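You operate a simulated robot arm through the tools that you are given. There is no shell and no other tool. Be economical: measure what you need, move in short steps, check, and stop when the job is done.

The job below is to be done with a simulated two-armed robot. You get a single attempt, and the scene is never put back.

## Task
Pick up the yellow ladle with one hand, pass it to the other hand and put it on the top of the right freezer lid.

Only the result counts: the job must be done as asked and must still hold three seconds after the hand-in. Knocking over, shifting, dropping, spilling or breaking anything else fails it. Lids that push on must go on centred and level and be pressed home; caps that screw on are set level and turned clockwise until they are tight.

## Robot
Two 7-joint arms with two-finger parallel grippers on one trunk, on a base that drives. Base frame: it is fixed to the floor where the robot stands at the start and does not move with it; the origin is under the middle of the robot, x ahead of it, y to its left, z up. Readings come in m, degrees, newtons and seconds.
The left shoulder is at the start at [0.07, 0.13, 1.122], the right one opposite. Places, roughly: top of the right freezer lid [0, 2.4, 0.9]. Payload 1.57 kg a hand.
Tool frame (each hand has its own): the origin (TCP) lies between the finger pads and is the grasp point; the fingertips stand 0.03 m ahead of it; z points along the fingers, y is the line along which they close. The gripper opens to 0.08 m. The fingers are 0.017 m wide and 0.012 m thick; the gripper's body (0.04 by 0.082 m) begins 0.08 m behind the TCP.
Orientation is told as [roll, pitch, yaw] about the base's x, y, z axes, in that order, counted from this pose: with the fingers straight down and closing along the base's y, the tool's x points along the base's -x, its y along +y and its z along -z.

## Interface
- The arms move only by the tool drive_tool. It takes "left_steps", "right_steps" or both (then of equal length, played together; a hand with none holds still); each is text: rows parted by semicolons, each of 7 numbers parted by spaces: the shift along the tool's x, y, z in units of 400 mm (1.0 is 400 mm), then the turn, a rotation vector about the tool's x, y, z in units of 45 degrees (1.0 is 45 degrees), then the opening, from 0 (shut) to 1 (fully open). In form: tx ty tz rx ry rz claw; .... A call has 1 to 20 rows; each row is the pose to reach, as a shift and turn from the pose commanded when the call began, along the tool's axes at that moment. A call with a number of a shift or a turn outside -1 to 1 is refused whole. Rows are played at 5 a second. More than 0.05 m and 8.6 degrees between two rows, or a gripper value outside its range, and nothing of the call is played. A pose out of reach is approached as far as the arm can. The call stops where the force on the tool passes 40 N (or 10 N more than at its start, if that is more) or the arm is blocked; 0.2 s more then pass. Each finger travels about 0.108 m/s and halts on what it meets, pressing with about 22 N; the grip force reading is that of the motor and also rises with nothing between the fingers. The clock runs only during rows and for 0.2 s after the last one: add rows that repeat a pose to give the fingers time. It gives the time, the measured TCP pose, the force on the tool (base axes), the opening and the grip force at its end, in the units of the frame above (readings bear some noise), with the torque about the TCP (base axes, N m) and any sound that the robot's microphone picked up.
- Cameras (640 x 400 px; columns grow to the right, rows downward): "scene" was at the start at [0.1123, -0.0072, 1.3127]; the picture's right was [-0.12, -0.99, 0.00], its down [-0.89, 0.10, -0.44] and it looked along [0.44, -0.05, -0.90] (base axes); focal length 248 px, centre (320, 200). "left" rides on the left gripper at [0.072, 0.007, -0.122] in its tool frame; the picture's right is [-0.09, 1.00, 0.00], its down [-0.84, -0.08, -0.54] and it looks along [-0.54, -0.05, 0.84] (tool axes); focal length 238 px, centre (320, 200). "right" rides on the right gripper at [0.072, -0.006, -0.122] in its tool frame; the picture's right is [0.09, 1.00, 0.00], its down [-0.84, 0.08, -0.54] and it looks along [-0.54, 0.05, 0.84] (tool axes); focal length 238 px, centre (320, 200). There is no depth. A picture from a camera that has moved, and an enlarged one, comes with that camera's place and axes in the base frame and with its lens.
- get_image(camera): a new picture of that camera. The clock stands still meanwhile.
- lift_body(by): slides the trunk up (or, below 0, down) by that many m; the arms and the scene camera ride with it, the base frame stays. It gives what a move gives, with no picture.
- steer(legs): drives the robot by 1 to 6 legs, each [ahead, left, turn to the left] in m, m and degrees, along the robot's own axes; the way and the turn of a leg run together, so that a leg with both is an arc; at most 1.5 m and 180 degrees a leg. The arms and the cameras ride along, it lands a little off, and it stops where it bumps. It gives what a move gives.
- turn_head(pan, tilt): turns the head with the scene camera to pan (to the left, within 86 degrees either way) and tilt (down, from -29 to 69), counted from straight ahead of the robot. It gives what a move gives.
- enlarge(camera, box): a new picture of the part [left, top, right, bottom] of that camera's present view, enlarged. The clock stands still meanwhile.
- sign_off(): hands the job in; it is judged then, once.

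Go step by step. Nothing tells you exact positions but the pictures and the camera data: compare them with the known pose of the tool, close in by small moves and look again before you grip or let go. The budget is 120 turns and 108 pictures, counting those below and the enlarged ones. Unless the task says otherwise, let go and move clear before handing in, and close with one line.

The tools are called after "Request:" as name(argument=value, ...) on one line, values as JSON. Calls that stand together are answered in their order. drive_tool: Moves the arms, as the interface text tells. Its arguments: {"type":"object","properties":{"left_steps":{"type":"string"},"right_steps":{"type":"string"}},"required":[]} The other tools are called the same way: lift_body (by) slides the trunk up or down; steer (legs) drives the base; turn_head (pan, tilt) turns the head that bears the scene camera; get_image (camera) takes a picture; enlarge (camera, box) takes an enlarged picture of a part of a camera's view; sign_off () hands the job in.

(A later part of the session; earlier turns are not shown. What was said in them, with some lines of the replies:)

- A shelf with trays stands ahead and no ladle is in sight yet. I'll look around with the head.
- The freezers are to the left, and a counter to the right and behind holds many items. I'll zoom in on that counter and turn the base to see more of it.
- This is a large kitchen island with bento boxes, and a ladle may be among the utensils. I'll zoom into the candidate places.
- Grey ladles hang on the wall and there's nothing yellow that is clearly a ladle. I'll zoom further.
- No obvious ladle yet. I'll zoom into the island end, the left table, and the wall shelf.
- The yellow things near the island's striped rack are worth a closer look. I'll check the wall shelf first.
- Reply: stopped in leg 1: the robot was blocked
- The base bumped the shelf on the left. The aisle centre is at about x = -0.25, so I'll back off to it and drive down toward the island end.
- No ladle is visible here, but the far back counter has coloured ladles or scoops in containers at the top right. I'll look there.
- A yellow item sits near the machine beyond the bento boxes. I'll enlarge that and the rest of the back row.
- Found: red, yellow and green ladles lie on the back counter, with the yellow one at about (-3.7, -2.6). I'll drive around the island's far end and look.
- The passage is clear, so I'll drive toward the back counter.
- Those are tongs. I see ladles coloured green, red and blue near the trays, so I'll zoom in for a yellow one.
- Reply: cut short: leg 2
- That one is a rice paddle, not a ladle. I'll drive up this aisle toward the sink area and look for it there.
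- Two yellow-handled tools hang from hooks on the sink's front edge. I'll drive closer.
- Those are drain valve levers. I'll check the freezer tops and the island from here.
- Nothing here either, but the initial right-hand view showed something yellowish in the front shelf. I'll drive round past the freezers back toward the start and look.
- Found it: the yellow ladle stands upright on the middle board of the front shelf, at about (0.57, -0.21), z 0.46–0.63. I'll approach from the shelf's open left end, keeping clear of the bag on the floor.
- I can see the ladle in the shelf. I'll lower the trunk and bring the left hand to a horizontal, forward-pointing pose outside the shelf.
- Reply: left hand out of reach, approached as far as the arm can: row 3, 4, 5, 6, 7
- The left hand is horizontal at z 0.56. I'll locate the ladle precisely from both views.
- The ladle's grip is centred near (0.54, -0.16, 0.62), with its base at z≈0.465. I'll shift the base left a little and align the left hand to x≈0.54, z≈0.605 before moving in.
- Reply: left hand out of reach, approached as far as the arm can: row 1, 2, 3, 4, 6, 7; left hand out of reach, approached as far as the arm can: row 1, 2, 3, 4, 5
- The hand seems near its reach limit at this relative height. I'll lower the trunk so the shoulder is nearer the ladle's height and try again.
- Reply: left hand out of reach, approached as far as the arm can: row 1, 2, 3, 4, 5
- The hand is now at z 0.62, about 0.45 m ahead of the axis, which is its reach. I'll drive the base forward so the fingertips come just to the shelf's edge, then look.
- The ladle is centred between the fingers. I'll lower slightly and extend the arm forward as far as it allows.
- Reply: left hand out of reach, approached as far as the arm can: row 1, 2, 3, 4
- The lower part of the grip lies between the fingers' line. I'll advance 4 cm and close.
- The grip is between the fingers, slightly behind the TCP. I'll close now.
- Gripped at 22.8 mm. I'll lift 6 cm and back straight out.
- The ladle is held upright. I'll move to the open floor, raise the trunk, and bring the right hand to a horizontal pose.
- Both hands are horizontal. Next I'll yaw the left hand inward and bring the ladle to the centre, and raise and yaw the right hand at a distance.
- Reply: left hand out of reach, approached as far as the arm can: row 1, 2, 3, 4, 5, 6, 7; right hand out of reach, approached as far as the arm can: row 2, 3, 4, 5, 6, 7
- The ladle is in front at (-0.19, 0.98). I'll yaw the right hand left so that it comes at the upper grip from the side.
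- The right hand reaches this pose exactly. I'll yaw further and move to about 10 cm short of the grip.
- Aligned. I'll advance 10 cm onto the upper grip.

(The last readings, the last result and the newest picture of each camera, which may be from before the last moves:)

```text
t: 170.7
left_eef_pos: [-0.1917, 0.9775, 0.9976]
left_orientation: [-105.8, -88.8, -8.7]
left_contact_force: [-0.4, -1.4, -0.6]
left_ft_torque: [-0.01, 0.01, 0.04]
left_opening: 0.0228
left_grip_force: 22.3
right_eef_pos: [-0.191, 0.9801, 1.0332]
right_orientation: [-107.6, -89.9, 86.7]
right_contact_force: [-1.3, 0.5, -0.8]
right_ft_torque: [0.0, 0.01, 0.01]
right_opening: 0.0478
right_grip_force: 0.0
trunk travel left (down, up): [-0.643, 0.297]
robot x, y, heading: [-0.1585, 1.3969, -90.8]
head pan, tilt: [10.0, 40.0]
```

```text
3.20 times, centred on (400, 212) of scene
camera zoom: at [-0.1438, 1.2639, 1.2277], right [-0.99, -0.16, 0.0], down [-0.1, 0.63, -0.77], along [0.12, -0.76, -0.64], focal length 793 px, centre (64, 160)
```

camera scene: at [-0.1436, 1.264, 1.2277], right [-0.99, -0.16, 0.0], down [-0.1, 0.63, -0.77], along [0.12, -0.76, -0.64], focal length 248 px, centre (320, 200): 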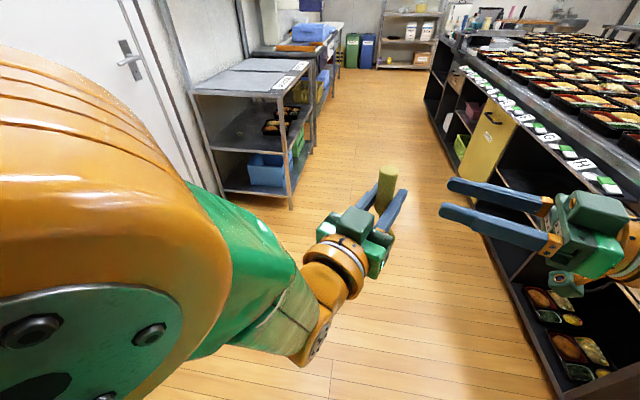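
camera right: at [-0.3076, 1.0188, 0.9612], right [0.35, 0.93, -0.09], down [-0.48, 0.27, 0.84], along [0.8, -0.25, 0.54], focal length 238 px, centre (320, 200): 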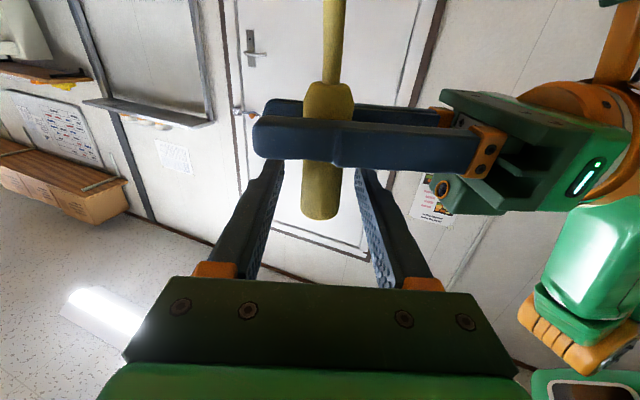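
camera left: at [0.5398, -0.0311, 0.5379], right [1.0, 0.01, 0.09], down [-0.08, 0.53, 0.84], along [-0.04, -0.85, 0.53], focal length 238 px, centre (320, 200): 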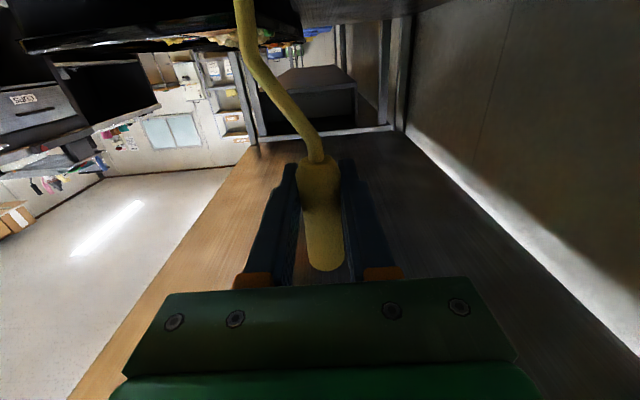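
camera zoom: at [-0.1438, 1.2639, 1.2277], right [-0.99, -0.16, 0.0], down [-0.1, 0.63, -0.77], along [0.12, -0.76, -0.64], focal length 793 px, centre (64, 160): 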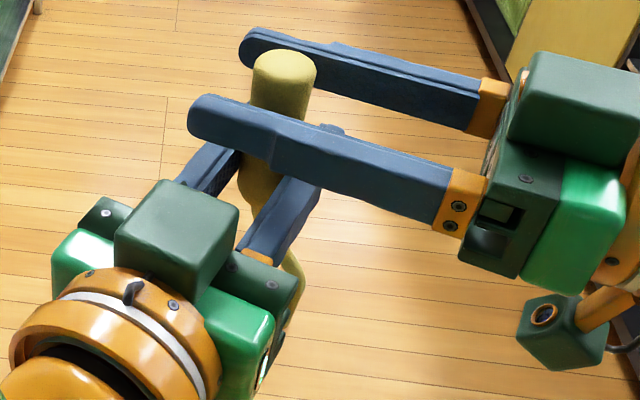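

The right fingers straddle the upper grip. I'll close the right, then open the left.

Request:
drive_tool(right_steps="0 0 0 0 0 0 0.4; 0 0 0 0 0 0 0.2; 0 0 0 0 0 0 0; 0 0 0 0 0 0 0; 0 0 0 0 0 0 0")

Request:
drive_tool(left_steps="0 0 0 0 0 0 0.3; 0 0 0 0 0 0 0.5; 0 0 0 0 0 0 0.6; 0 0 0 0 0 0 0.6")

Request:
get_image(camera="right")

```text
t: 171.9
left_eef_pos: [-0.1917, 0.9759, 0.9972]
left_orientation: [-105.1, -88.8, -9.3]
left_contact_force: [-4.7, -9.7, -1.9]
left_ft_torque: [0.6, -0.25, 0.01]
left_opening: 0.0229
left_grip_force: 21.8
right_eef_pos: [-0.1908, 0.9803, 1.0343]
right_orientation: [-74.8, -90.0, 54.0]
right_contact_force: [4.3, 8.7, 1.6]
right_ft_torque: [-0.27, 0.08, 0.0]
right_opening: 0.0228
right_grip_force: 22.0
trunk travel left (down, up): [-0.643, 0.297]
robot x, y, heading: [-0.1575, 1.3962, -90.9]
head pan, tilt: [10.0, 40.0]
```

```text
t: 172.9
left_eef_pos: [-0.1918, 0.9767, 0.9982]
left_orientation: [-105.9, -88.8, -8.3]
left_contact_force: [0.3, 0.6, 0.4]
left_ft_torque: [0.01, -0.02, 0.0]
left_opening: 0.0479
left_grip_force: 0.0
right_eef_pos: [-0.1906, 0.981, 1.0331]
right_orientation: [-68.0, -90.0, 47.2]
right_contact_force: [-0.4, 0.3, -0.2]
right_ft_torque: [0.03, 0.0, 0.01]
right_opening: 0.0226
right_grip_force: 22.2
trunk travel left (down, up): [-0.643, 0.297]
robot x, y, heading: [-0.1573, 1.4001, -91.0]
head pan, tilt: [10.0, 40.0]
```

```text
42 pictures are left
camera right: at [-0.3075, 1.0187, 0.9611], right [0.35, 0.93, -0.09], down [-0.48, 0.27, 0.84], along [0.8, -0.25, 0.54], focal length 238 px, centre (320, 200)
```

right: 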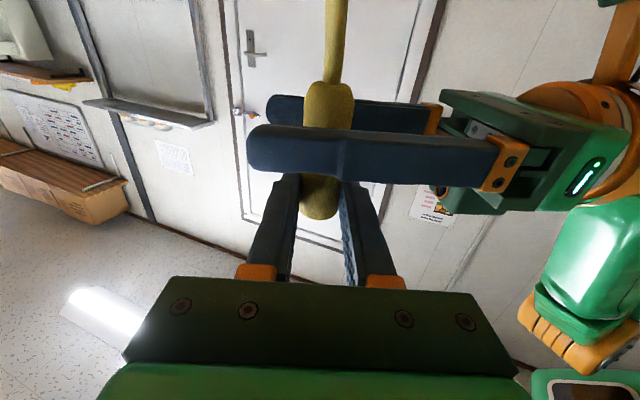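

The right hand holds it. I'll pull the left back along its fingers.

Request:
drive_tool(left_steps="0 0 -0.04 0 0 0 0.7; 0 0 -0.08 0 0 0 0.7; 0 0 -0.12 0 0 0 0.7; 0 0 -0.16 0 0 0 0.7; 0 0 -0.16 0 0 0 0.7")

Request:
enlarge(camera="scene", box=[240, 130, 480, 280])

```text
t: 174.1
left_eef_pos: [-0.1894, 1.0165, 0.9913]
left_orientation: [-81.0, -89.6, -33.7]
left_contact_force: [-0.6, -0.7, -0.4]
left_ft_torque: [0.0, 0.0, 0.0]
left_opening: 0.0559
left_grip_force: 0.1
left hand out of reach, approached as far as the arm can: row 3, 4, 5
right_eef_pos: [-0.191, 0.9819, 1.0338]
right_orientation: [-45.6, -90.0, 24.7]
right_contact_force: [-0.3, 1.4, 0.4]
right_ft_torque: [-0.01, 0.02, 0.01]
right_opening: 0.0222
right_grip_force: 21.1
trunk travel left (down, up): [-0.643, 0.297]
robot x, y, heading: [-0.1598, 1.4, -90.7]
head pan, tilt: [10.0, 40.0]
```

```text
2.67 times, centred on (360, 205) of scene
camera zoom: at [-0.1431, 1.2635, 1.2276], right [-0.99, -0.16, 0.0], down [-0.1, 0.63, -0.77], along [0.12, -0.76, -0.64], focal length 661 px, centre (213, 187)
```

zoom: 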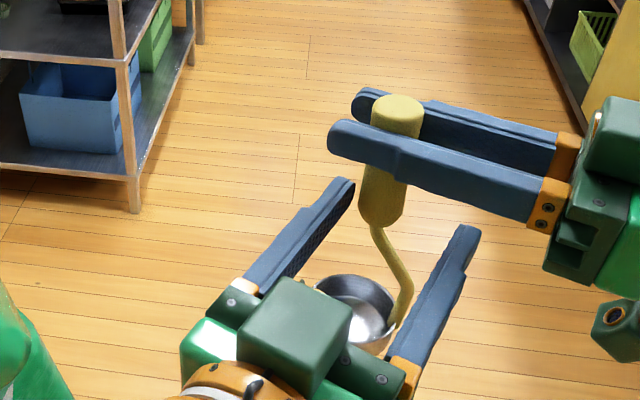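

The left fingers are clear. I'll move the right hand with the ladle forward, then swing the left hand back out to its side.

Request:
drive_tool(right_steps="0 -0.08 -0.015 0 0 0 0; 0 -0.16 -0.03 0 0 0 0; 0 -0.23 -0.047 0 0 0 0; 0 -0.23 -0.047 0 0 0 0")

Request:
drive_tool(left_steps="0 0.07 0 -0.12 0 0 1; 0 0.14 0 -0.24 0 0 1; 0 0.21 0 -0.36 0 0 1; 0 0.28 0 -0.48 0 0 1; 0 0.35 0 -0.54 0 0 1; 0 0.35 0 -0.54 0 0 1")

Request:
get_image(camera="scene")

```text
t: 175.1
left_eef_pos: [-0.1893, 1.0164, 0.9925]
left_orientation: [-84.0, -89.7, -30.7]
left_contact_force: [0.7, -0.5, 0.5]
left_ft_torque: [0.01, 0.0, -0.03]
left_opening: 0.056
left_grip_force: 0.0
right_eef_pos: [-0.2417, 0.9014, 1.0343]
right_orientation: [-94.0, -89.9, 73.2]
right_contact_force: [-0.4, -0.5, 0.4]
right_ft_torque: [-0.01, 0.02, 0.0]
right_opening: 0.0229
right_grip_force: 22.0
trunk travel left (down, up): [-0.643, 0.297]
robot x, y, heading: [-0.1609, 1.3974, -90.8]
head pan, tilt: [10.0, 40.0]
```

```text
t: 176.5
left_eef_pos: [-0.0627, 0.9581, 0.9913]
left_orientation: [-50.5, -89.7, -39.8]
left_contact_force: [-0.4, -0.6, -0.5]
left_ft_torque: [0.03, 0.0, -0.02]
left_opening: 0.08
left_grip_force: 0.0
right_eef_pos: [-0.2417, 0.9018, 1.0336]
right_orientation: [-108.8, -90.0, 87.9]
right_contact_force: [0.1, -0.4, 0.0]
right_ft_torque: [0.01, 0.03, 0.03]
right_opening: 0.0226
right_grip_force: 21.9
trunk travel left (down, up): [-0.643, 0.297]
robot x, y, heading: [-0.1541, 1.4029, -90.8]
head pan, tilt: [10.0, 40.0]
```

```text
40 pictures are left
camera scene: at [-0.1438, 1.2637, 1.2276], right [-0.99, -0.16, 0.0], down [-0.1, 0.63, -0.77], along [0.12, -0.76, -0.64], focal length 248 px, centre (320, 200)
```

scene: 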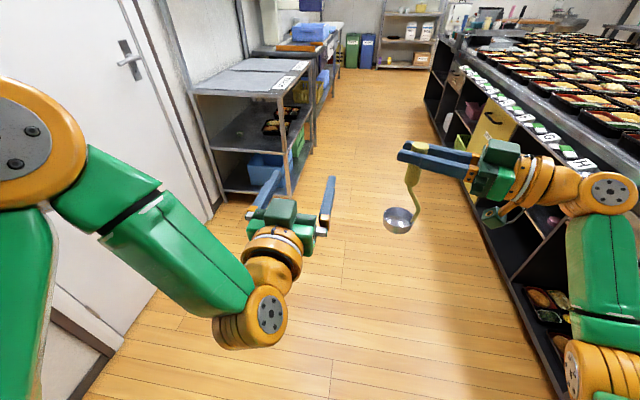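

The handover is done and the right hand holds the ladle. I'll fold the left hand back to its tool-down pose and turn the right hand to point forward.

Request:
drive_tool(left_steps="0.05 0 -0.04 0 0.17 0 1; 0.1 0 -0.08 0 0.34 0 1; 0.15 0 -0.12 0 0.5 0 1; 0.2 0 -0.16 0 0.67 0 1; 0.25 0 -0.2 0 0.84 0 1; 0.3 0 -0.25 0 1 0 1; 0.3 0 -0.25 0 1 0 1", right_steps="0 0.01 -0.03 0.17 0 0 0; 0 0.02 -0.06 0.34 0 0 0; 0 0.03 -0.09 0.5 0 0 0; 0 0.04 -0.12 0.67 0 0 0; 0 0.05 -0.14 0.84 0 0 0; 0 0.07 -0.16 1 0 0 0; 0 0.07 -0.16 1 0 0 0")

Request:
drive_tool(left_steps="0.07 0 0.01 0 0.17 0 1; 0.14 0 0.02 0 0.34 0 1; 0.2 0 0.03 0 0.5 0 1; 0.26 0 0.035 0 0.67 0 1; 0.32 0 0.035 0 0.84 0 1; 0.39 0 0.035 0 1 0 1; 0.39 0 0.035 0 1 0 1", right_steps="0 0 0 0.1 0 0 0; 0 0 0 0.2 0 0 0; 0 0 0 0.3 0 0 0; 0 0 0 0.4 0 0 0; 0 0 0 0.5 0 0 0; 0 0 0 0.55 0 0 0; 0 0 0 0.55 0 0 0")

Request:
get_image(camera="scene")

```text
t: 178.1
left_eef_pos: [-0.077, 1.0377, 0.8745]
left_orientation: [-0.3, -44.7, -90.0]
left_contact_force: [-0.5, 0.0, 0.0]
left_ft_torque: [-0.02, 0.0, -0.01]
left_opening: 0.0803
left_grip_force: 0.0
left hand out of reach, approached as far as the arm can: row 1, 2, 3, 4, 5, 6, 7
right_eef_pos: [-0.2924, 0.9514, 1.0333]
right_orientation: [180.0, -90.0, 114.2]
right_contact_force: [1.3, 0.4, -0.3]
right_ft_torque: [-0.02, -0.02, 0.0]
right_opening: 0.0228
right_grip_force: 22.2
trunk travel left (down, up): [-0.643, 0.297]
robot x, y, heading: [-0.1579, 1.3963, -90.7]
head pan, tilt: [10.0, 40.0]
```

```text
t: 179.7
left_eef_pos: [-0.0787, 1.1378, 0.7547]
left_orientation: [-0.3, 0.3, -90.2]
left_contact_force: [-0.5, 0.5, -0.5]
left_ft_torque: [-0.02, -0.02, -0.01]
left_opening: 0.0798
left_grip_force: 0.1
right_eef_pos: [-0.2924, 0.951, 1.0335]
right_orientation: [-162.9, -90.1, 72.3]
right_contact_force: [0.6, -0.7, 0.1]
right_ft_torque: [0.03, 0.03, -0.02]
right_opening: 0.0224
right_grip_force: 21.9
trunk travel left (down, up): [-0.643, 0.297]
robot x, y, heading: [-0.1588, 1.4004, -90.5]
head pan, tilt: [10.0, 40.0]
```

```text
39 pictures are left
camera scene: at [-0.1435, 1.2638, 1.2277], right [-0.99, -0.16, 0.0], down [-0.1, 0.63, -0.77], along [0.12, -0.76, -0.64], focal length 248 px, centre (320, 200)
```

scene: 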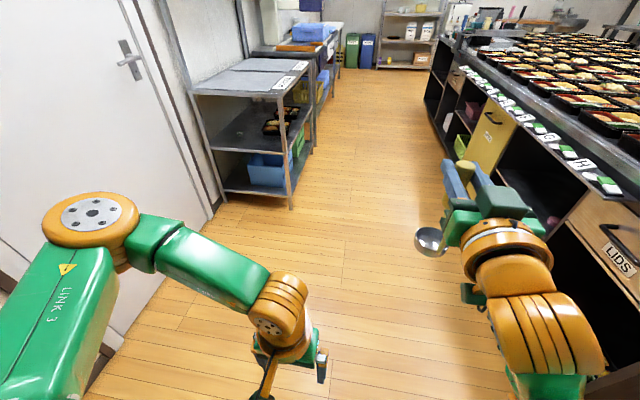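

I'll tuck the left hand, raise the trunk and turn to face the freezer.

Request:
drive_tool(left_steps="0.06 0 0 0 0 0 1; 0.12 0 0 0 0 0 1; 0.15 0 0 0 0 0 1")

Request:
lift_body(by=0.2)

Request:
steer(legs=[[0, 0, 90], [0, 0, 90]])

Request:
turn_head(pan=0, tilt=40)

Request:
get_image(camera="scene")

```text
t: 180.5
left_eef_pos: [-0.0815, 1.1951, 0.7543]
left_orientation: [-0.2, 0.3, -90.2]
left_contact_force: [0.0, 0.5, -0.5]
left_ft_torque: [-0.02, 0.01, 0.04]
left_opening: 0.0799
left_grip_force: 0.0
left hand out of reach, approached as far as the arm can: row 3
right_eef_pos: [-0.2933, 0.951, 1.0341]
right_orientation: [-128.1, -90.0, 37.3]
right_contact_force: [0.2, -0.5, -0.9]
right_ft_torque: [-0.01, 0.0, 0.0]
right_opening: 0.0225
right_grip_force: 22.2
trunk travel left (down, up): [-0.643, 0.297]
robot x, y, heading: [-0.158, 1.3934, -91.0]
head pan, tilt: [10.0, 40.0]
```

```text
t: 182.7
left_eef_pos: [-0.0808, 1.1929, 0.9535]
left_orientation: [-0.2, 0.3, -90.4]
left_contact_force: [0.0, 0.5, -0.2]
left_ft_torque: [-0.01, 0.01, -0.02]
left_opening: 0.0799
left_grip_force: 0.1
right_eef_pos: [-0.2927, 0.9505, 1.2336]
right_orientation: [-133.2, -90.1, 42.5]
right_contact_force: [-0.2, -0.1, -0.5]
right_ft_torque: [0.0, 0.02, 0.0]
right_opening: 0.0226
right_grip_force: 22.0
trunk travel left (down, up): [-0.843, 0.097]
robot x, y, heading: [-0.157, 1.3969, -90.6]
head pan, tilt: [10.0, 40.0]
```

```text
t: 190.7
left_eef_pos: [-0.2323, 1.6011, 0.9542]
left_orientation: [-0.1, 0.3, 89.7]
left_contact_force: [0.4, -0.4, 0.2]
left_ft_torque: [0.0, 0.0, -0.01]
left_opening: 0.08
left_grip_force: 0.0
right_eef_pos: [-0.0215, 1.8455, 1.2336]
right_orientation: [-143.8, -90.0, -126.8]
right_contact_force: [0.9, 0.7, -2.4]
right_ft_torque: [-0.01, -0.02, -0.03]
right_opening: 0.0227
right_grip_force: 21.8
trunk travel left (down, up): [-0.843, 0.097]
robot x, y, heading: [-0.1591, 1.3996, 89.1]
head pan, tilt: [10.0, 40.0]
```

```text
t: 191.4
left_eef_pos: [-0.2335, 1.6029, 0.9536]
left_orientation: [-0.2, 0.2, 89.7]
left_contact_force: [0.7, -0.3, -0.3]
left_ft_torque: [0.02, -0.03, -0.01]
left_opening: 0.0799
left_grip_force: 0.1
right_eef_pos: [-0.0213, 1.8445, 1.2322]
right_orientation: [-114.6, -90.0, -156.0]
right_contact_force: [-0.4, -1.1, -1.2]
right_ft_torque: [-0.01, 0.02, 0.02]
right_opening: 0.0225
right_grip_force: 21.6
trunk travel left (down, up): [-0.843, 0.097]
robot x, y, heading: [-0.1562, 1.3971, 89.6]
head pan, tilt: [0.0, 40.0]
```

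```text
38 pictures are left
camera scene: at [-0.1547, 1.5336, 1.4276], right [1.0, -0.01, 0.0], down [-0.01, -0.64, -0.77], along [0.01, 0.77, -0.64], focal length 248 px, centre (320, 200)
```

scene: 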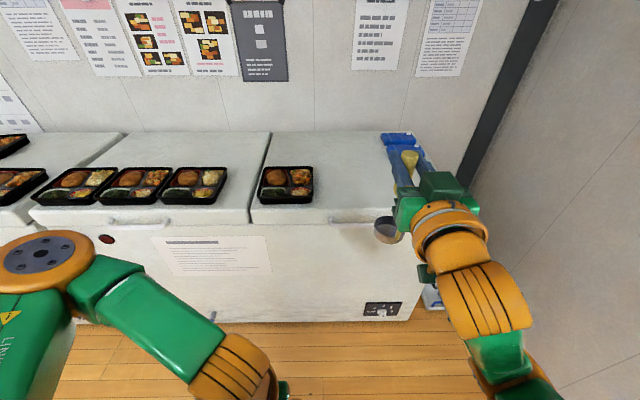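

The freezer's right lid spans about x -0.36..0.3, y 2.12..2.66, and is free around (0, 2.3). I'll extend the arm a little and drive forward with the ladle base about 15 cm above the lid.

Request:
drive_tool(right_steps="0 0 0.06 0 0 0 0; 0 0 0.12 0 0 0 0; 0 0 0.12 0 0 0 0")

Request:
steer(legs=[[0.38, 0, 0]])

Request:
get_image(camera="scene")

Request:
get_image(camera="right")

```text
t: 192.2
left_eef_pos: [-0.2329, 1.6016, 0.9539]
left_orientation: [-0.3, 0.2, 89.6]
left_contact_force: [-1.3, -0.4, 0.9]
left_ft_torque: [-0.03, -0.01, -0.01]
left_opening: 0.08
left_grip_force: 0.1
right_eef_pos: [-0.0203, 1.893, 1.2329]
right_orientation: [-158.5, -90.0, -112.2]
right_contact_force: [0.7, -0.6, -0.9]
right_ft_torque: [-0.05, -0.01, -0.02]
right_opening: 0.0228
right_grip_force: 21.5
trunk travel left (down, up): [-0.843, 0.097]
robot x, y, heading: [-0.1565, 1.3963, 89.3]
head pan, tilt: [0.0, 40.0]
```

```text
t: 194.6
left_eef_pos: [-0.2285, 1.9762, 0.9552]
left_orientation: [-0.2, 0.2, 89.7]
left_contact_force: [-0.2, -0.1, 0.0]
left_ft_torque: [0.0, -0.03, -0.01]
left_opening: 0.08
left_grip_force: 0.0
right_eef_pos: [-0.0167, 2.2666, 1.2346]
right_orientation: [-168.6, -90.0, -102.2]
right_contact_force: [-0.1, 0.7, -1.3]
right_ft_torque: [-0.03, 0.01, -0.01]
right_opening: 0.0227
right_grip_force: 21.9
trunk travel left (down, up): [-0.843, 0.097]
robot x, y, heading: [-0.1531, 1.7693, 89.4]
head pan, tilt: [0.0, 40.0]
```

```text
37 pictures are left
camera scene: at [-0.15, 1.9067, 1.4279], right [1.0, -0.01, 0.0], down [-0.01, -0.64, -0.77], along [0.01, 0.77, -0.64], focal length 248 px, centre (320, 200)
```

scene: 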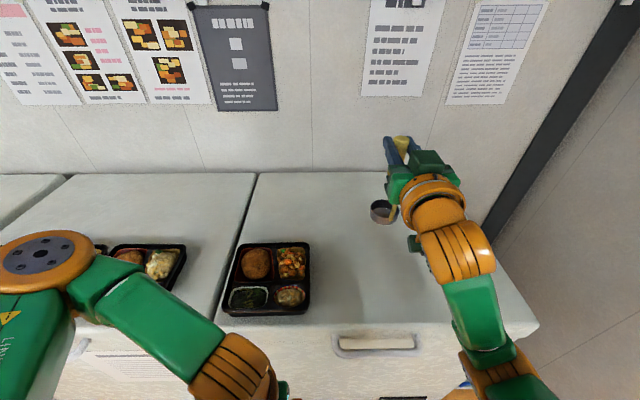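

```text
36 pictures are left
camera right: at [-0.0098, 2.1454, 1.1612], right [-1.0, 0.01, -0.09], down [-0.08, -0.54, 0.84], along [-0.04, 0.84, 0.54], focal length 238 px, centre (320, 200)
```

right: 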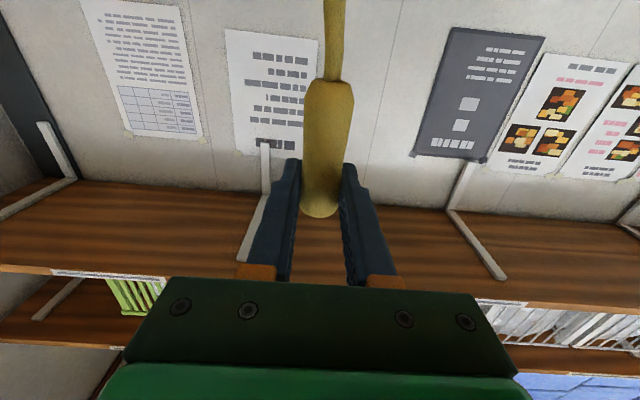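

The ladle is upright over the lid, but lowering the trunk here could bring the left elbow onto the bento boxes. I'll back off, turn 35° left so the left side faces away from the freezer, and come back in.

Request:
steer(legs=[[-0.25, 0, 0], [0, 0, 35], [0.02, -0.4, 0]])

Request:
turn_head(pan=-20, tilt=45)

Request:
get_image(camera="scene")

```text
t: 200.2
left_eef_pos: [-0.0187, 1.8858, 0.9545]
left_orientation: [-0.3, 0.5, 124.8]
left_contact_force: [-0.6, 0.1, 0.4]
left_ft_torque: [0.02, -0.03, 0.02]
left_opening: 0.08
left_grip_force: 0.0
right_eef_pos: [-0.0127, 2.2472, 1.2334]
right_orientation: [-99.4, -89.9, -136.3]
right_contact_force: [0.2, -0.1, -0.6]
right_ft_torque: [0.03, -0.01, 0.02]
right_opening: 0.0227
right_grip_force: 22.5
trunk travel left (down, up): [-0.843, 0.097]
robot x, y, heading: [0.1585, 1.762, 124.2]
head pan, tilt: [0.0, 40.0]
```

```text
t: 201.0
left_eef_pos: [-0.0181, 1.887, 0.9541]
left_orientation: [-0.2, 0.3, 124.7]
left_contact_force: [0.3, 0.5, 0.3]
left_ft_torque: [-0.01, -0.03, 0.01]
left_opening: 0.0802
left_grip_force: 0.0
right_eef_pos: [-0.0106, 2.2471, 1.234]
right_orientation: [-159.0, -90.1, -76.5]
right_contact_force: [-0.4, -0.5, -0.7]
right_ft_torque: [-0.03, 0.02, -0.01]
right_opening: 0.0226
right_grip_force: 21.8
trunk travel left (down, up): [-0.843, 0.097]
robot x, y, heading: [0.1604, 1.7631, 124.3]
head pan, tilt: [-20.0, 45.0]
```

```text
35 pictures are left
camera scene: at [0.1134, 1.8837, 1.4204], right [0.97, 0.25, 0.0], down [0.18, -0.69, -0.71], along [-0.18, 0.68, -0.71], focal length 248 px, centre (320, 200)
```

scene: 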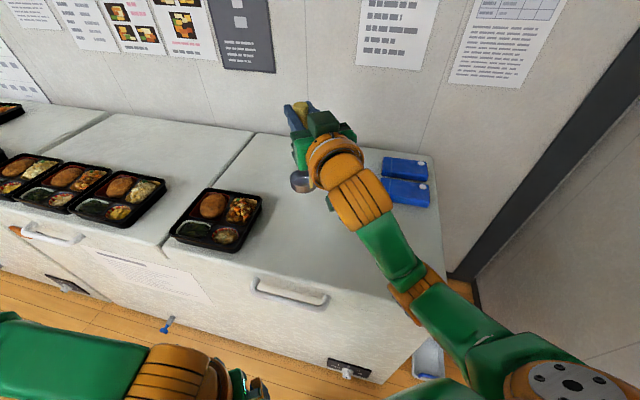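

The left arm is now clear of the freezer and the ladle is over a free patch. I'll lower in stages.

Request:
lift_body(by=-0.11)

Request:
get_image(camera="scene")

Request:
enlarge(camera="scene", box=[240, 80, 440, 205])

```text
t: 202.4
left_eef_pos: [-0.0183, 1.8853, 0.844]
left_orientation: [-0.2, 0.3, 124.6]
left_contact_force: [-0.3, 0.2, -0.7]
left_ft_torque: [0.02, 0.0, -0.01]
left_opening: 0.0802
left_grip_force: 0.0
right_eef_pos: [-0.0111, 2.2472, 1.1237]
right_orientation: [-122.1, -90.0, -113.6]
right_contact_force: [0.5, -0.4, -1.6]
right_ft_torque: [0.01, 0.04, -0.02]
right_opening: 0.0228
right_grip_force: 22.0
trunk travel left (down, up): [-0.733, 0.207]
robot x, y, heading: [0.1584, 1.7584, 124.3]
head pan, tilt: [-20.0, 45.0]
```

```text
34 pictures are left
camera scene: at [0.1132, 1.8833, 1.3104], right [0.97, 0.25, 0.0], down [0.18, -0.69, -0.71], along [-0.17, 0.68, -0.71], focal length 248 px, centre (320, 200)
```

scene: 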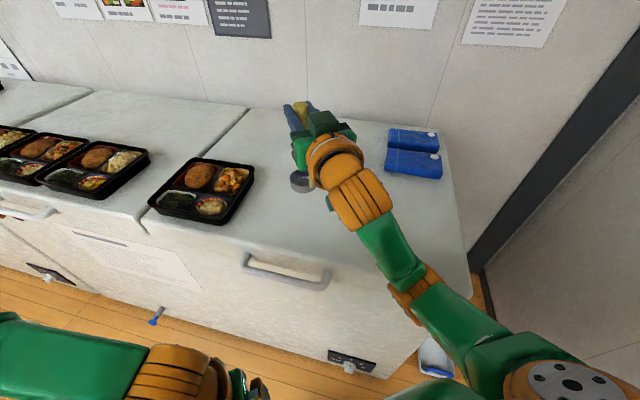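

```text
3.20 times, centred on (340, 142) of scene
camera zoom: at [0.1132, 1.8833, 1.3104], right [0.97, 0.25, 0.0], down [0.18, -0.69, -0.71], along [-0.17, 0.68, -0.71], focal length 793 px, centre (256, 384)
```

zoom: 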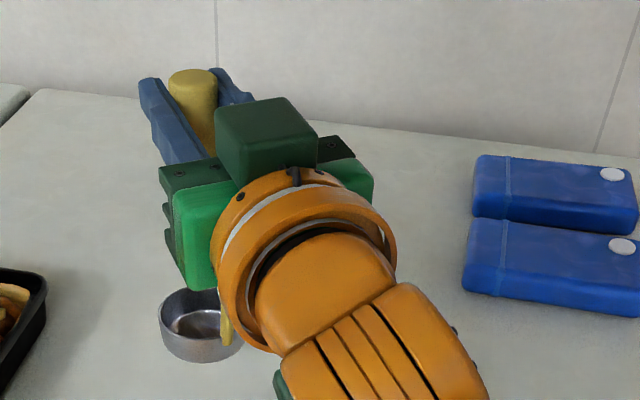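

The base is about 5–6 cm above the lid. I'll lower in smaller steps, watching the force.

Request:
lift_body(by=-0.04)

Request:
lift_body(by=-0.01)

Request:
enlarge(camera="scene", box=[240, 80, 440, 205])

```text
t: 203.3
left_eef_pos: [-0.018, 1.8868, 0.8039]
left_orientation: [-0.2, 0.3, 124.7]
left_contact_force: [0.3, 0.0, 0.4]
left_ft_torque: [-0.04, 0.05, 0.0]
left_opening: 0.0797
left_grip_force: 0.0
right_eef_pos: [-0.0107, 2.2471, 1.0841]
right_orientation: [-138.4, -89.9, -97.2]
right_contact_force: [-0.1, 0.3, -2.1]
right_ft_torque: [-0.03, 0.0, 0.0]
right_opening: 0.0227
right_grip_force: 22.1
trunk travel left (down, up): [-0.693, 0.247]
robot x, y, heading: [0.1606, 1.7634, 124.5]
head pan, tilt: [-20.0, 45.0]
```

```text
t: 203.8
left_eef_pos: [-0.0189, 1.8866, 0.7953]
left_orientation: [-0.2, 0.3, 124.7]
left_contact_force: [-0.3, 0.3, -0.8]
left_ft_torque: [0.05, 0.03, -0.02]
left_opening: 0.0797
left_grip_force: 0.0
right_eef_pos: [-0.0124, 2.2469, 1.0727]
right_orientation: [-114.9, -90.0, -120.7]
right_contact_force: [0.6, 0.0, -1.3]
right_ft_torque: [0.0, 0.01, -0.01]
right_opening: 0.0227
right_grip_force: 22.2
trunk travel left (down, up): [-0.683, 0.257]
robot x, y, heading: [0.1605, 1.7642, 124.4]
head pan, tilt: [-20.0, 45.0]
```

```text
3.20 times, centred on (340, 142) of scene
camera zoom: at [0.1132, 1.8834, 1.2603], right [0.97, 0.25, 0.0], down [0.18, -0.69, -0.71], along [-0.17, 0.68, -0.71], focal length 793 px, centre (256, 384)
```

zoom: 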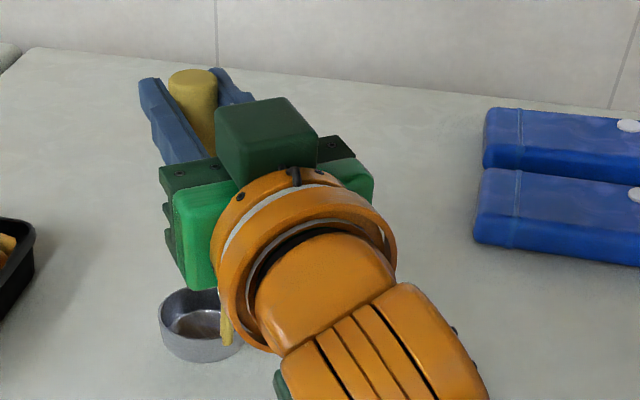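

Request:
lift_body(by=-0.005)

Request:
lift_body(by=-0.005)

Request:
lift_body(by=-0.004)

```text
t: 204.4
left_eef_pos: [-0.0172, 1.8865, 0.7897]
left_orientation: [-0.2, 0.3, 124.7]
left_contact_force: [-1.5, 0.3, -0.3]
left_ft_torque: [0.06, 0.01, 0.01]
left_opening: 0.0802
left_grip_force: 0.1
right_eef_pos: [-0.011, 2.2472, 1.0681]
right_orientation: [-109.8, -89.9, -125.9]
right_contact_force: [0.7, 0.6, -0.7]
right_ft_torque: [-0.01, 0.0, 0.0]
right_opening: 0.0225
right_grip_force: 21.8
trunk travel left (down, up): [-0.678, 0.262]
robot x, y, heading: [0.1635, 1.7605, 124.6]
head pan, tilt: [-20.0, 45.0]
```

```text
t: 204.9
left_eef_pos: [-0.0181, 1.8868, 0.7851]
left_orientation: [-0.3, 0.3, 124.6]
left_contact_force: [-0.4, -1.0, -0.6]
left_ft_torque: [-0.03, 0.0, -0.02]
left_opening: 0.0799
left_grip_force: 0.1
right_eef_pos: [-0.0114, 2.2468, 1.064]
right_orientation: [-104.1, -90.1, -131.6]
right_contact_force: [0.4, 0.8, -0.5]
right_ft_torque: [0.02, 0.0, 0.02]
right_opening: 0.0226
right_grip_force: 21.8
trunk travel left (down, up): [-0.673, 0.267]
robot x, y, heading: [0.1613, 1.7636, 124.1]
head pan, tilt: [-20.0, 45.0]
```

```text
t: 205.5
left_eef_pos: [-0.0177, 1.8861, 0.7807]
left_orientation: [-0.2, 0.3, 124.8]
left_contact_force: [0.2, 0.1, -0.5]
left_ft_torque: [-0.03, -0.03, 0.01]
left_opening: 0.0802
left_grip_force: 0.1
right_eef_pos: [-0.0123, 2.2472, 1.0594]
right_orientation: [-106.9, -90.0, -128.8]
right_contact_force: [-0.4, -0.6, -2.0]
right_ft_torque: [-0.02, -0.03, -0.01]
right_opening: 0.0223
right_grip_force: 22.4
trunk travel left (down, up): [-0.669, 0.271]
robot x, y, heading: [0.1622, 1.7616, 124.3]
head pan, tilt: [-20.0, 45.0]
```

No contact yet; continuing down.

Request:
lift_body(by=-0.004)

Request:
lift_body(by=-0.003)

Request:
enlarge(camera="scene", box=[260, 130, 360, 205])

```text
t: 206.0
left_eef_pos: [-0.0187, 1.8868, 0.7769]
left_orientation: [-0.2, 0.2, 124.7]
left_contact_force: [0.7, -0.4, 0.7]
left_ft_torque: [0.01, 0.02, 0.0]
left_opening: 0.08
left_grip_force: 0.0
right_eef_pos: [-0.0114, 2.2478, 1.0547]
right_orientation: [-104.7, -90.0, -130.9]
right_contact_force: [-0.2, 0.9, -0.9]
right_ft_torque: [0.03, -0.01, -0.04]
right_opening: 0.0226
right_grip_force: 22.2
trunk travel left (down, up): [-0.665, 0.275]
robot x, y, heading: [0.1621, 1.761, 124.1]
head pan, tilt: [-20.0, 45.0]
```

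```text
t: 206.5
left_eef_pos: [-0.0186, 1.8863, 0.774]
left_orientation: [-0.1, 0.3, 124.6]
left_contact_force: [0.2, 0.2, 0.7]
left_ft_torque: [0.01, -0.02, -0.02]
left_opening: 0.0799
left_grip_force: 0.1
right_eef_pos: [-0.0108, 2.2485, 1.0526]
right_orientation: [-107.6, -89.9, -128.0]
right_contact_force: [0.1, -1.0, -1.0]
right_ft_torque: [0.02, -0.01, 0.01]
right_opening: 0.0224
right_grip_force: 22.4
trunk travel left (down, up): [-0.662, 0.278]
robot x, y, heading: [0.1616, 1.7665, 124.6]
head pan, tilt: [-20.0, 45.0]
```

```text
5.33 times, centred on (310, 168) of scene
camera zoom: at [0.1131, 1.8835, 1.2393], right [0.97, 0.25, 0.0], down [0.18, -0.69, -0.71], along [-0.17, 0.68, -0.71], focal length 1322 px, centre (373, 373)
```

zoom: 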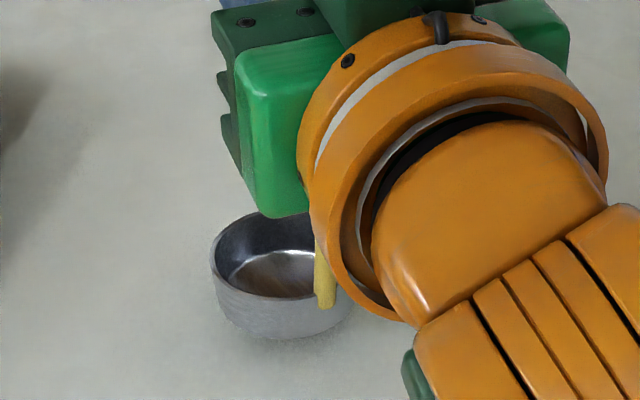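

Request:
lift_body(by=-0.004)

Request:
lift_body(by=-0.004)

Request:
lift_body(by=-0.003)

```text
t: 207.0
left_eef_pos: [-0.0178, 1.8868, 0.7695]
left_orientation: [-0.1, 0.3, 124.7]
left_contact_force: [-0.1, 0.2, -0.1]
left_ft_torque: [0.0, 0.0, -0.02]
left_opening: 0.0799
left_grip_force: 0.1
right_eef_pos: [-0.0099, 2.2475, 1.0477]
right_orientation: [-106.9, -90.1, -128.9]
right_contact_force: [0.4, 0.6, -1.1]
right_ft_torque: [0.01, 0.01, 0.01]
right_opening: 0.0228
right_grip_force: 21.6
trunk travel left (down, up): [-0.658, 0.282]
robot x, y, heading: [0.159, 1.7622, 124.4]
head pan, tilt: [-20.0, 45.0]
```

```text
t: 207.6
left_eef_pos: [-0.0184, 1.8857, 0.7659]
left_orientation: [-0.2, 0.3, 124.7]
left_contact_force: [0.4, 0.1, -0.3]
left_ft_torque: [0.03, -0.03, 0.0]
left_opening: 0.0801
left_grip_force: 0.0
right_eef_pos: [-0.0105, 2.2465, 1.0452]
right_orientation: [-170.7, -89.8, -65.0]
right_contact_force: [-0.4, 0.7, 4.0]
right_ft_torque: [0.24, 0.14, 0.0]
right_opening: 0.0228
right_grip_force: 22.3
trunk travel left (down, up): [-0.654, 0.286]
robot x, y, heading: [0.1628, 1.766, 124.3]
head pan, tilt: [-20.0, 45.0]
```

```text
t: 208.1
left_eef_pos: [-0.0175, 1.8836, 0.7625]
left_orientation: [-0.4, 0.1, 124.6]
left_contact_force: [0.4, -0.1, 0.3]
left_ft_torque: [-0.01, -0.03, 0.0]
left_opening: 0.08
left_grip_force: 0.1
right_eef_pos: [-0.0103, 2.2434, 1.0441]
right_orientation: [-176.5, -89.5, -59.1]
right_contact_force: [-0.4, 1.5, 16.5]
right_ft_torque: [0.57, 0.36, -0.02]
right_opening: 0.0226
right_grip_force: 21.8
trunk travel left (down, up): [-0.651, 0.289]
robot x, y, heading: [0.1587, 1.7638, 124.2]
head pan, tilt: [-20.0, 45.0]
```

Contact was felt at 16 N. I'll ease up 3 mm to a light touch, then open.

Request:
lift_body(by=0.0035)

Request:
drive_tool(right_steps="0 0 0 0 0 0 0.35; 0 0 0 0 0 0 0.5; 0 0 0 0 0 0 0.7; 0 0 0 0 0 0 0.8; 0 0 0 0 0 0 0.8")

Request:
get_image(camera="right")

Request:
enlarge(camera="scene", box=[240, 80, 400, 205])

```text
t: 208.6
left_eef_pos: [-0.0185, 1.8852, 0.7655]
left_orientation: [-0.1, 0.3, 124.6]
left_contact_force: [-0.8, 0.0, -0.4]
left_ft_torque: [-0.02, -0.02, -0.01]
left_opening: 0.08
left_grip_force: 0.0
right_eef_pos: [-0.0106, 2.2445, 1.0458]
right_orientation: [-59.7, -89.9, -176.0]
right_contact_force: [0.8, -1.4, 4.5]
right_ft_torque: [-0.19, -0.1, 0.02]
right_opening: 0.0226
right_grip_force: 22.6
trunk travel left (down, up): [-0.655, 0.285]
robot x, y, heading: [0.1606, 1.7645, 124.5]
head pan, tilt: [-20.0, 45.0]
```

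```text
t: 209.8
left_eef_pos: [-0.0176, 1.8862, 0.7659]
left_orientation: [-0.2, 0.2, 124.7]
left_contact_force: [-0.5, 0.4, 0.1]
left_ft_torque: [0.02, 0.0, -0.02]
left_opening: 0.0802
left_grip_force: 0.0
right_eef_pos: [-0.0106, 2.246, 1.0445]
right_orientation: [-139.9, -90.1, -95.6]
right_contact_force: [0.7, -0.2, 0.1]
right_ft_torque: [0.03, 0.05, 0.01]
right_opening: 0.064
right_grip_force: 0.0
trunk travel left (down, up): [-0.655, 0.285]
robot x, y, heading: [0.1639, 1.7606, 124.5]
head pan, tilt: [-20.0, 45.0]
```

```text
30 pictures are left
camera right: at [0.0636, 2.1503, 0.9722], right [-0.82, -0.56, -0.09], down [0.24, -0.49, 0.84], along [-0.52, 0.67, 0.54], focal length 238 px, centre (320, 200)
```

right: 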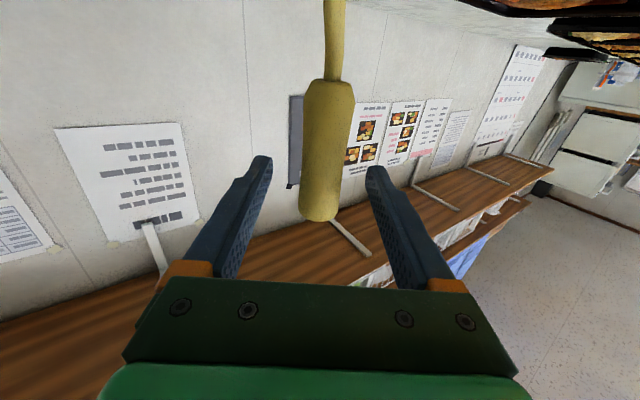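

```text
3.20 times, centred on (320, 142) of scene
camera zoom: at [0.1133, 1.8831, 1.2319], right [0.97, 0.25, 0.0], down [0.18, -0.69, -0.71], along [-0.17, 0.69, -0.71], focal length 793 px, centre (320, 384)
```

zoom: 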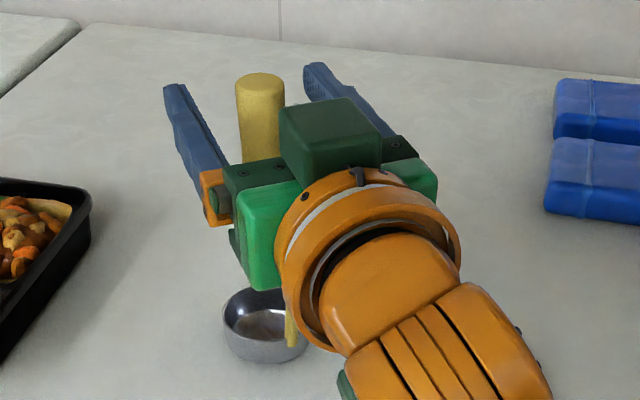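

The ladle stands free on the lid. I'll back the open hand straight out along the fingers.

Request:
steer(legs=[[-0.12, 0, 0]])

Request:
steer(legs=[[-0.2, 0, 0]])

Request:
get_image(camera="scene")

```text
t: 211.1
left_eef_pos: [0.0481, 1.7866, 0.7656]
left_orientation: [-0.2, 0.2, 124.8]
left_contact_force: [0.1, 0.1, 0.2]
left_ft_torque: [0.02, -0.01, -0.03]
left_opening: 0.08
left_grip_force: 0.0
right_eef_pos: [0.0551, 2.148, 1.0447]
right_orientation: [-47.2, -90.0, 171.7]
right_contact_force: [-0.2, 0.2, -0.1]
right_ft_torque: [-0.01, 0.0, -0.03]
right_opening: 0.0643
right_grip_force: 0.1
trunk travel left (down, up): [-0.655, 0.285]
robot x, y, heading: [0.2297, 1.6649, 124.6]
head pan, tilt: [-20.0, 45.0]
```

```text
t: 212.6
left_eef_pos: [0.1548, 1.6316, 0.7672]
left_orientation: [-0.4, 0.2, 124.8]
left_contact_force: [0.3, -0.3, 0.5]
left_ft_torque: [0.01, 0.0, -0.02]
left_opening: 0.0799
left_grip_force: 0.0
right_eef_pos: [0.1627, 1.9918, 1.0468]
right_orientation: [-178.8, -89.8, -56.8]
right_contact_force: [0.1, -0.2, 0.1]
right_ft_torque: [-0.03, -0.02, -0.01]
right_opening: 0.0639
right_grip_force: 0.1
trunk travel left (down, up): [-0.655, 0.285]
robot x, y, heading: [0.3365, 1.5119, 124.3]
head pan, tilt: [-20.0, 45.0]
stopped in leg 1: the robot was blocked; the commanded pose is now the measured one
```

```text
28 pictures are left
camera scene: at [0.2876, 1.6285, 1.2322], right [0.97, 0.25, 0.0], down [0.17, -0.68, -0.71], along [-0.18, 0.69, -0.71], focal length 248 px, centre (320, 200)
```

scene: 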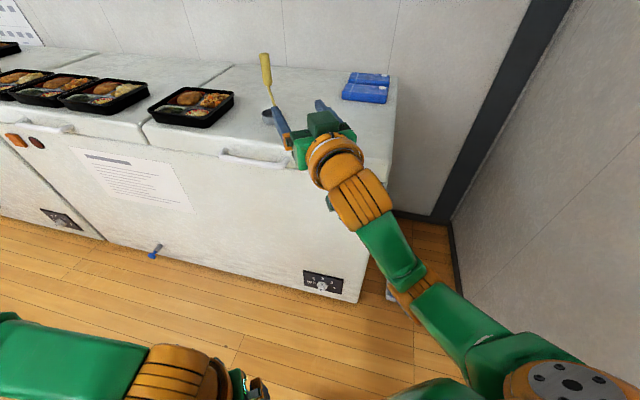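

The ladle stands on the lid. The base touched something behind, so I'll move away sideways and check both the ladle and the bag.

Request:
steer(legs=[[0, 0.3, 0]])

Request:
turn_head(pan=-86, tilt=40)

Request:
get_image(camera="scene")

Request:
turn_head(pan=-30, tilt=30)

Request:
get_image(camera="scene")

```text
t: 214.7
left_eef_pos: [-0.0926, 1.465, 0.7651]
left_orientation: [-0.2, 0.3, 124.6]
left_contact_force: [0.3, -0.3, 0.4]
left_ft_torque: [-0.02, 0.01, -0.02]
left_opening: 0.0802
left_grip_force: 0.0
right_eef_pos: [-0.0846, 1.8258, 1.0457]
right_orientation: [169.2, -90.1, -45.1]
right_contact_force: [0.3, 1.0, -0.7]
right_ft_torque: [0.0, 0.03, -0.02]
right_opening: 0.0639
right_grip_force: 0.0
trunk travel left (down, up): [-0.655, 0.285]
robot x, y, heading: [0.0875, 1.3403, 124.4]
head pan, tilt: [-20.0, 45.0]
```

```text
t: 216.1
left_eef_pos: [-0.092, 1.4643, 0.7657]
left_orientation: [-0.2, 0.3, 124.6]
left_contact_force: [0.1, -0.1, 0.1]
left_ft_torque: [0.01, -0.01, 0.01]
left_opening: 0.08
left_grip_force: 0.0
right_eef_pos: [-0.0849, 1.825, 1.0447]
right_orientation: [-130.0, -90.0, -105.7]
right_contact_force: [0.5, -0.4, 0.0]
right_ft_torque: [-0.01, 0.0, 0.04]
right_opening: 0.0639
right_grip_force: 0.2
trunk travel left (down, up): [-0.655, 0.285]
robot x, y, heading: [0.0895, 1.3409, 124.3]
head pan, tilt: [-85.9, 40.0]
```

```text
27 pictures are left
camera scene: at [0.1256, 1.4359, 1.2392], right [0.62, -0.78, 0.0], down [-0.5, -0.4, -0.77], along [0.6, 0.47, -0.64], focal length 248 px, centre (320, 200)
```

scene: 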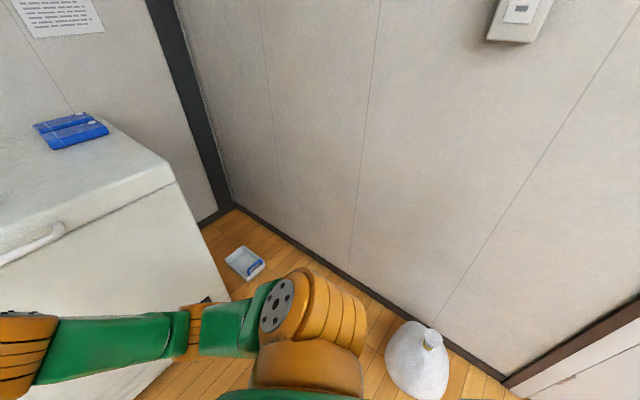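

```text
t: 217.3
left_eef_pos: [-0.0923, 1.4645, 0.7663]
left_orientation: [-0.2, 0.3, 124.7]
left_contact_force: [0.4, -0.4, 0.2]
left_ft_torque: [-0.01, 0.01, 0.01]
left_opening: 0.0798
left_grip_force: 0.1
right_eef_pos: [-0.0856, 1.8258, 1.0454]
right_orientation: [-137.9, -90.1, -97.8]
right_contact_force: [0.2, -0.9, 0.3]
right_ft_torque: [-0.03, 0.0, 0.0]
right_opening: 0.0642
right_grip_force: 0.1
trunk travel left (down, up): [-0.655, 0.285]
robot x, y, heading: [0.0819, 1.342, 124.3]
head pan, tilt: [-30.0, 30.0]
```

```text
26 pictures are left
camera scene: at [0.0524, 1.4733, 1.2545], right [1.0, 0.07, 0.0], down [0.04, -0.5, -0.87], along [-0.06, 0.86, -0.5], focal length 248 px, centre (320, 200)
```

scene: 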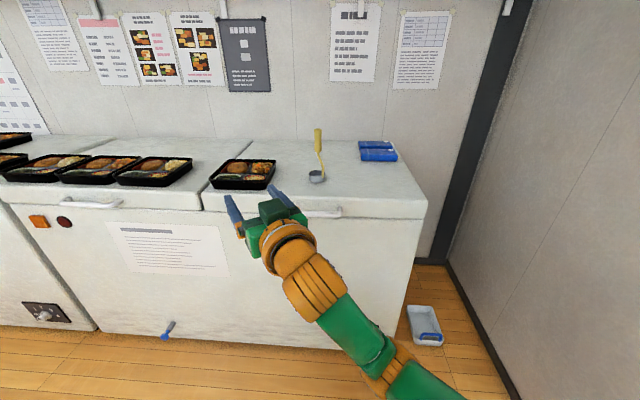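

The yellow ladle was taken with the left hand, passed to the right, and now stands upright and free on the top of the right freezer lid. Both hands are clear and I'm handing in.

Request:
sign_off()

```text
The job is handed in.
```

The yellow ladle now stands upright on the right freezer lid. I picked it up with the left hand, passed it to the right and set it down, and both hands are clear. While driving, the base was stopped by an obstacle twice: once against the front shelf early on, and once near the white bag by the wall at the end. In later pictures both looked undisturbed, though I have no exact check that neither moved.
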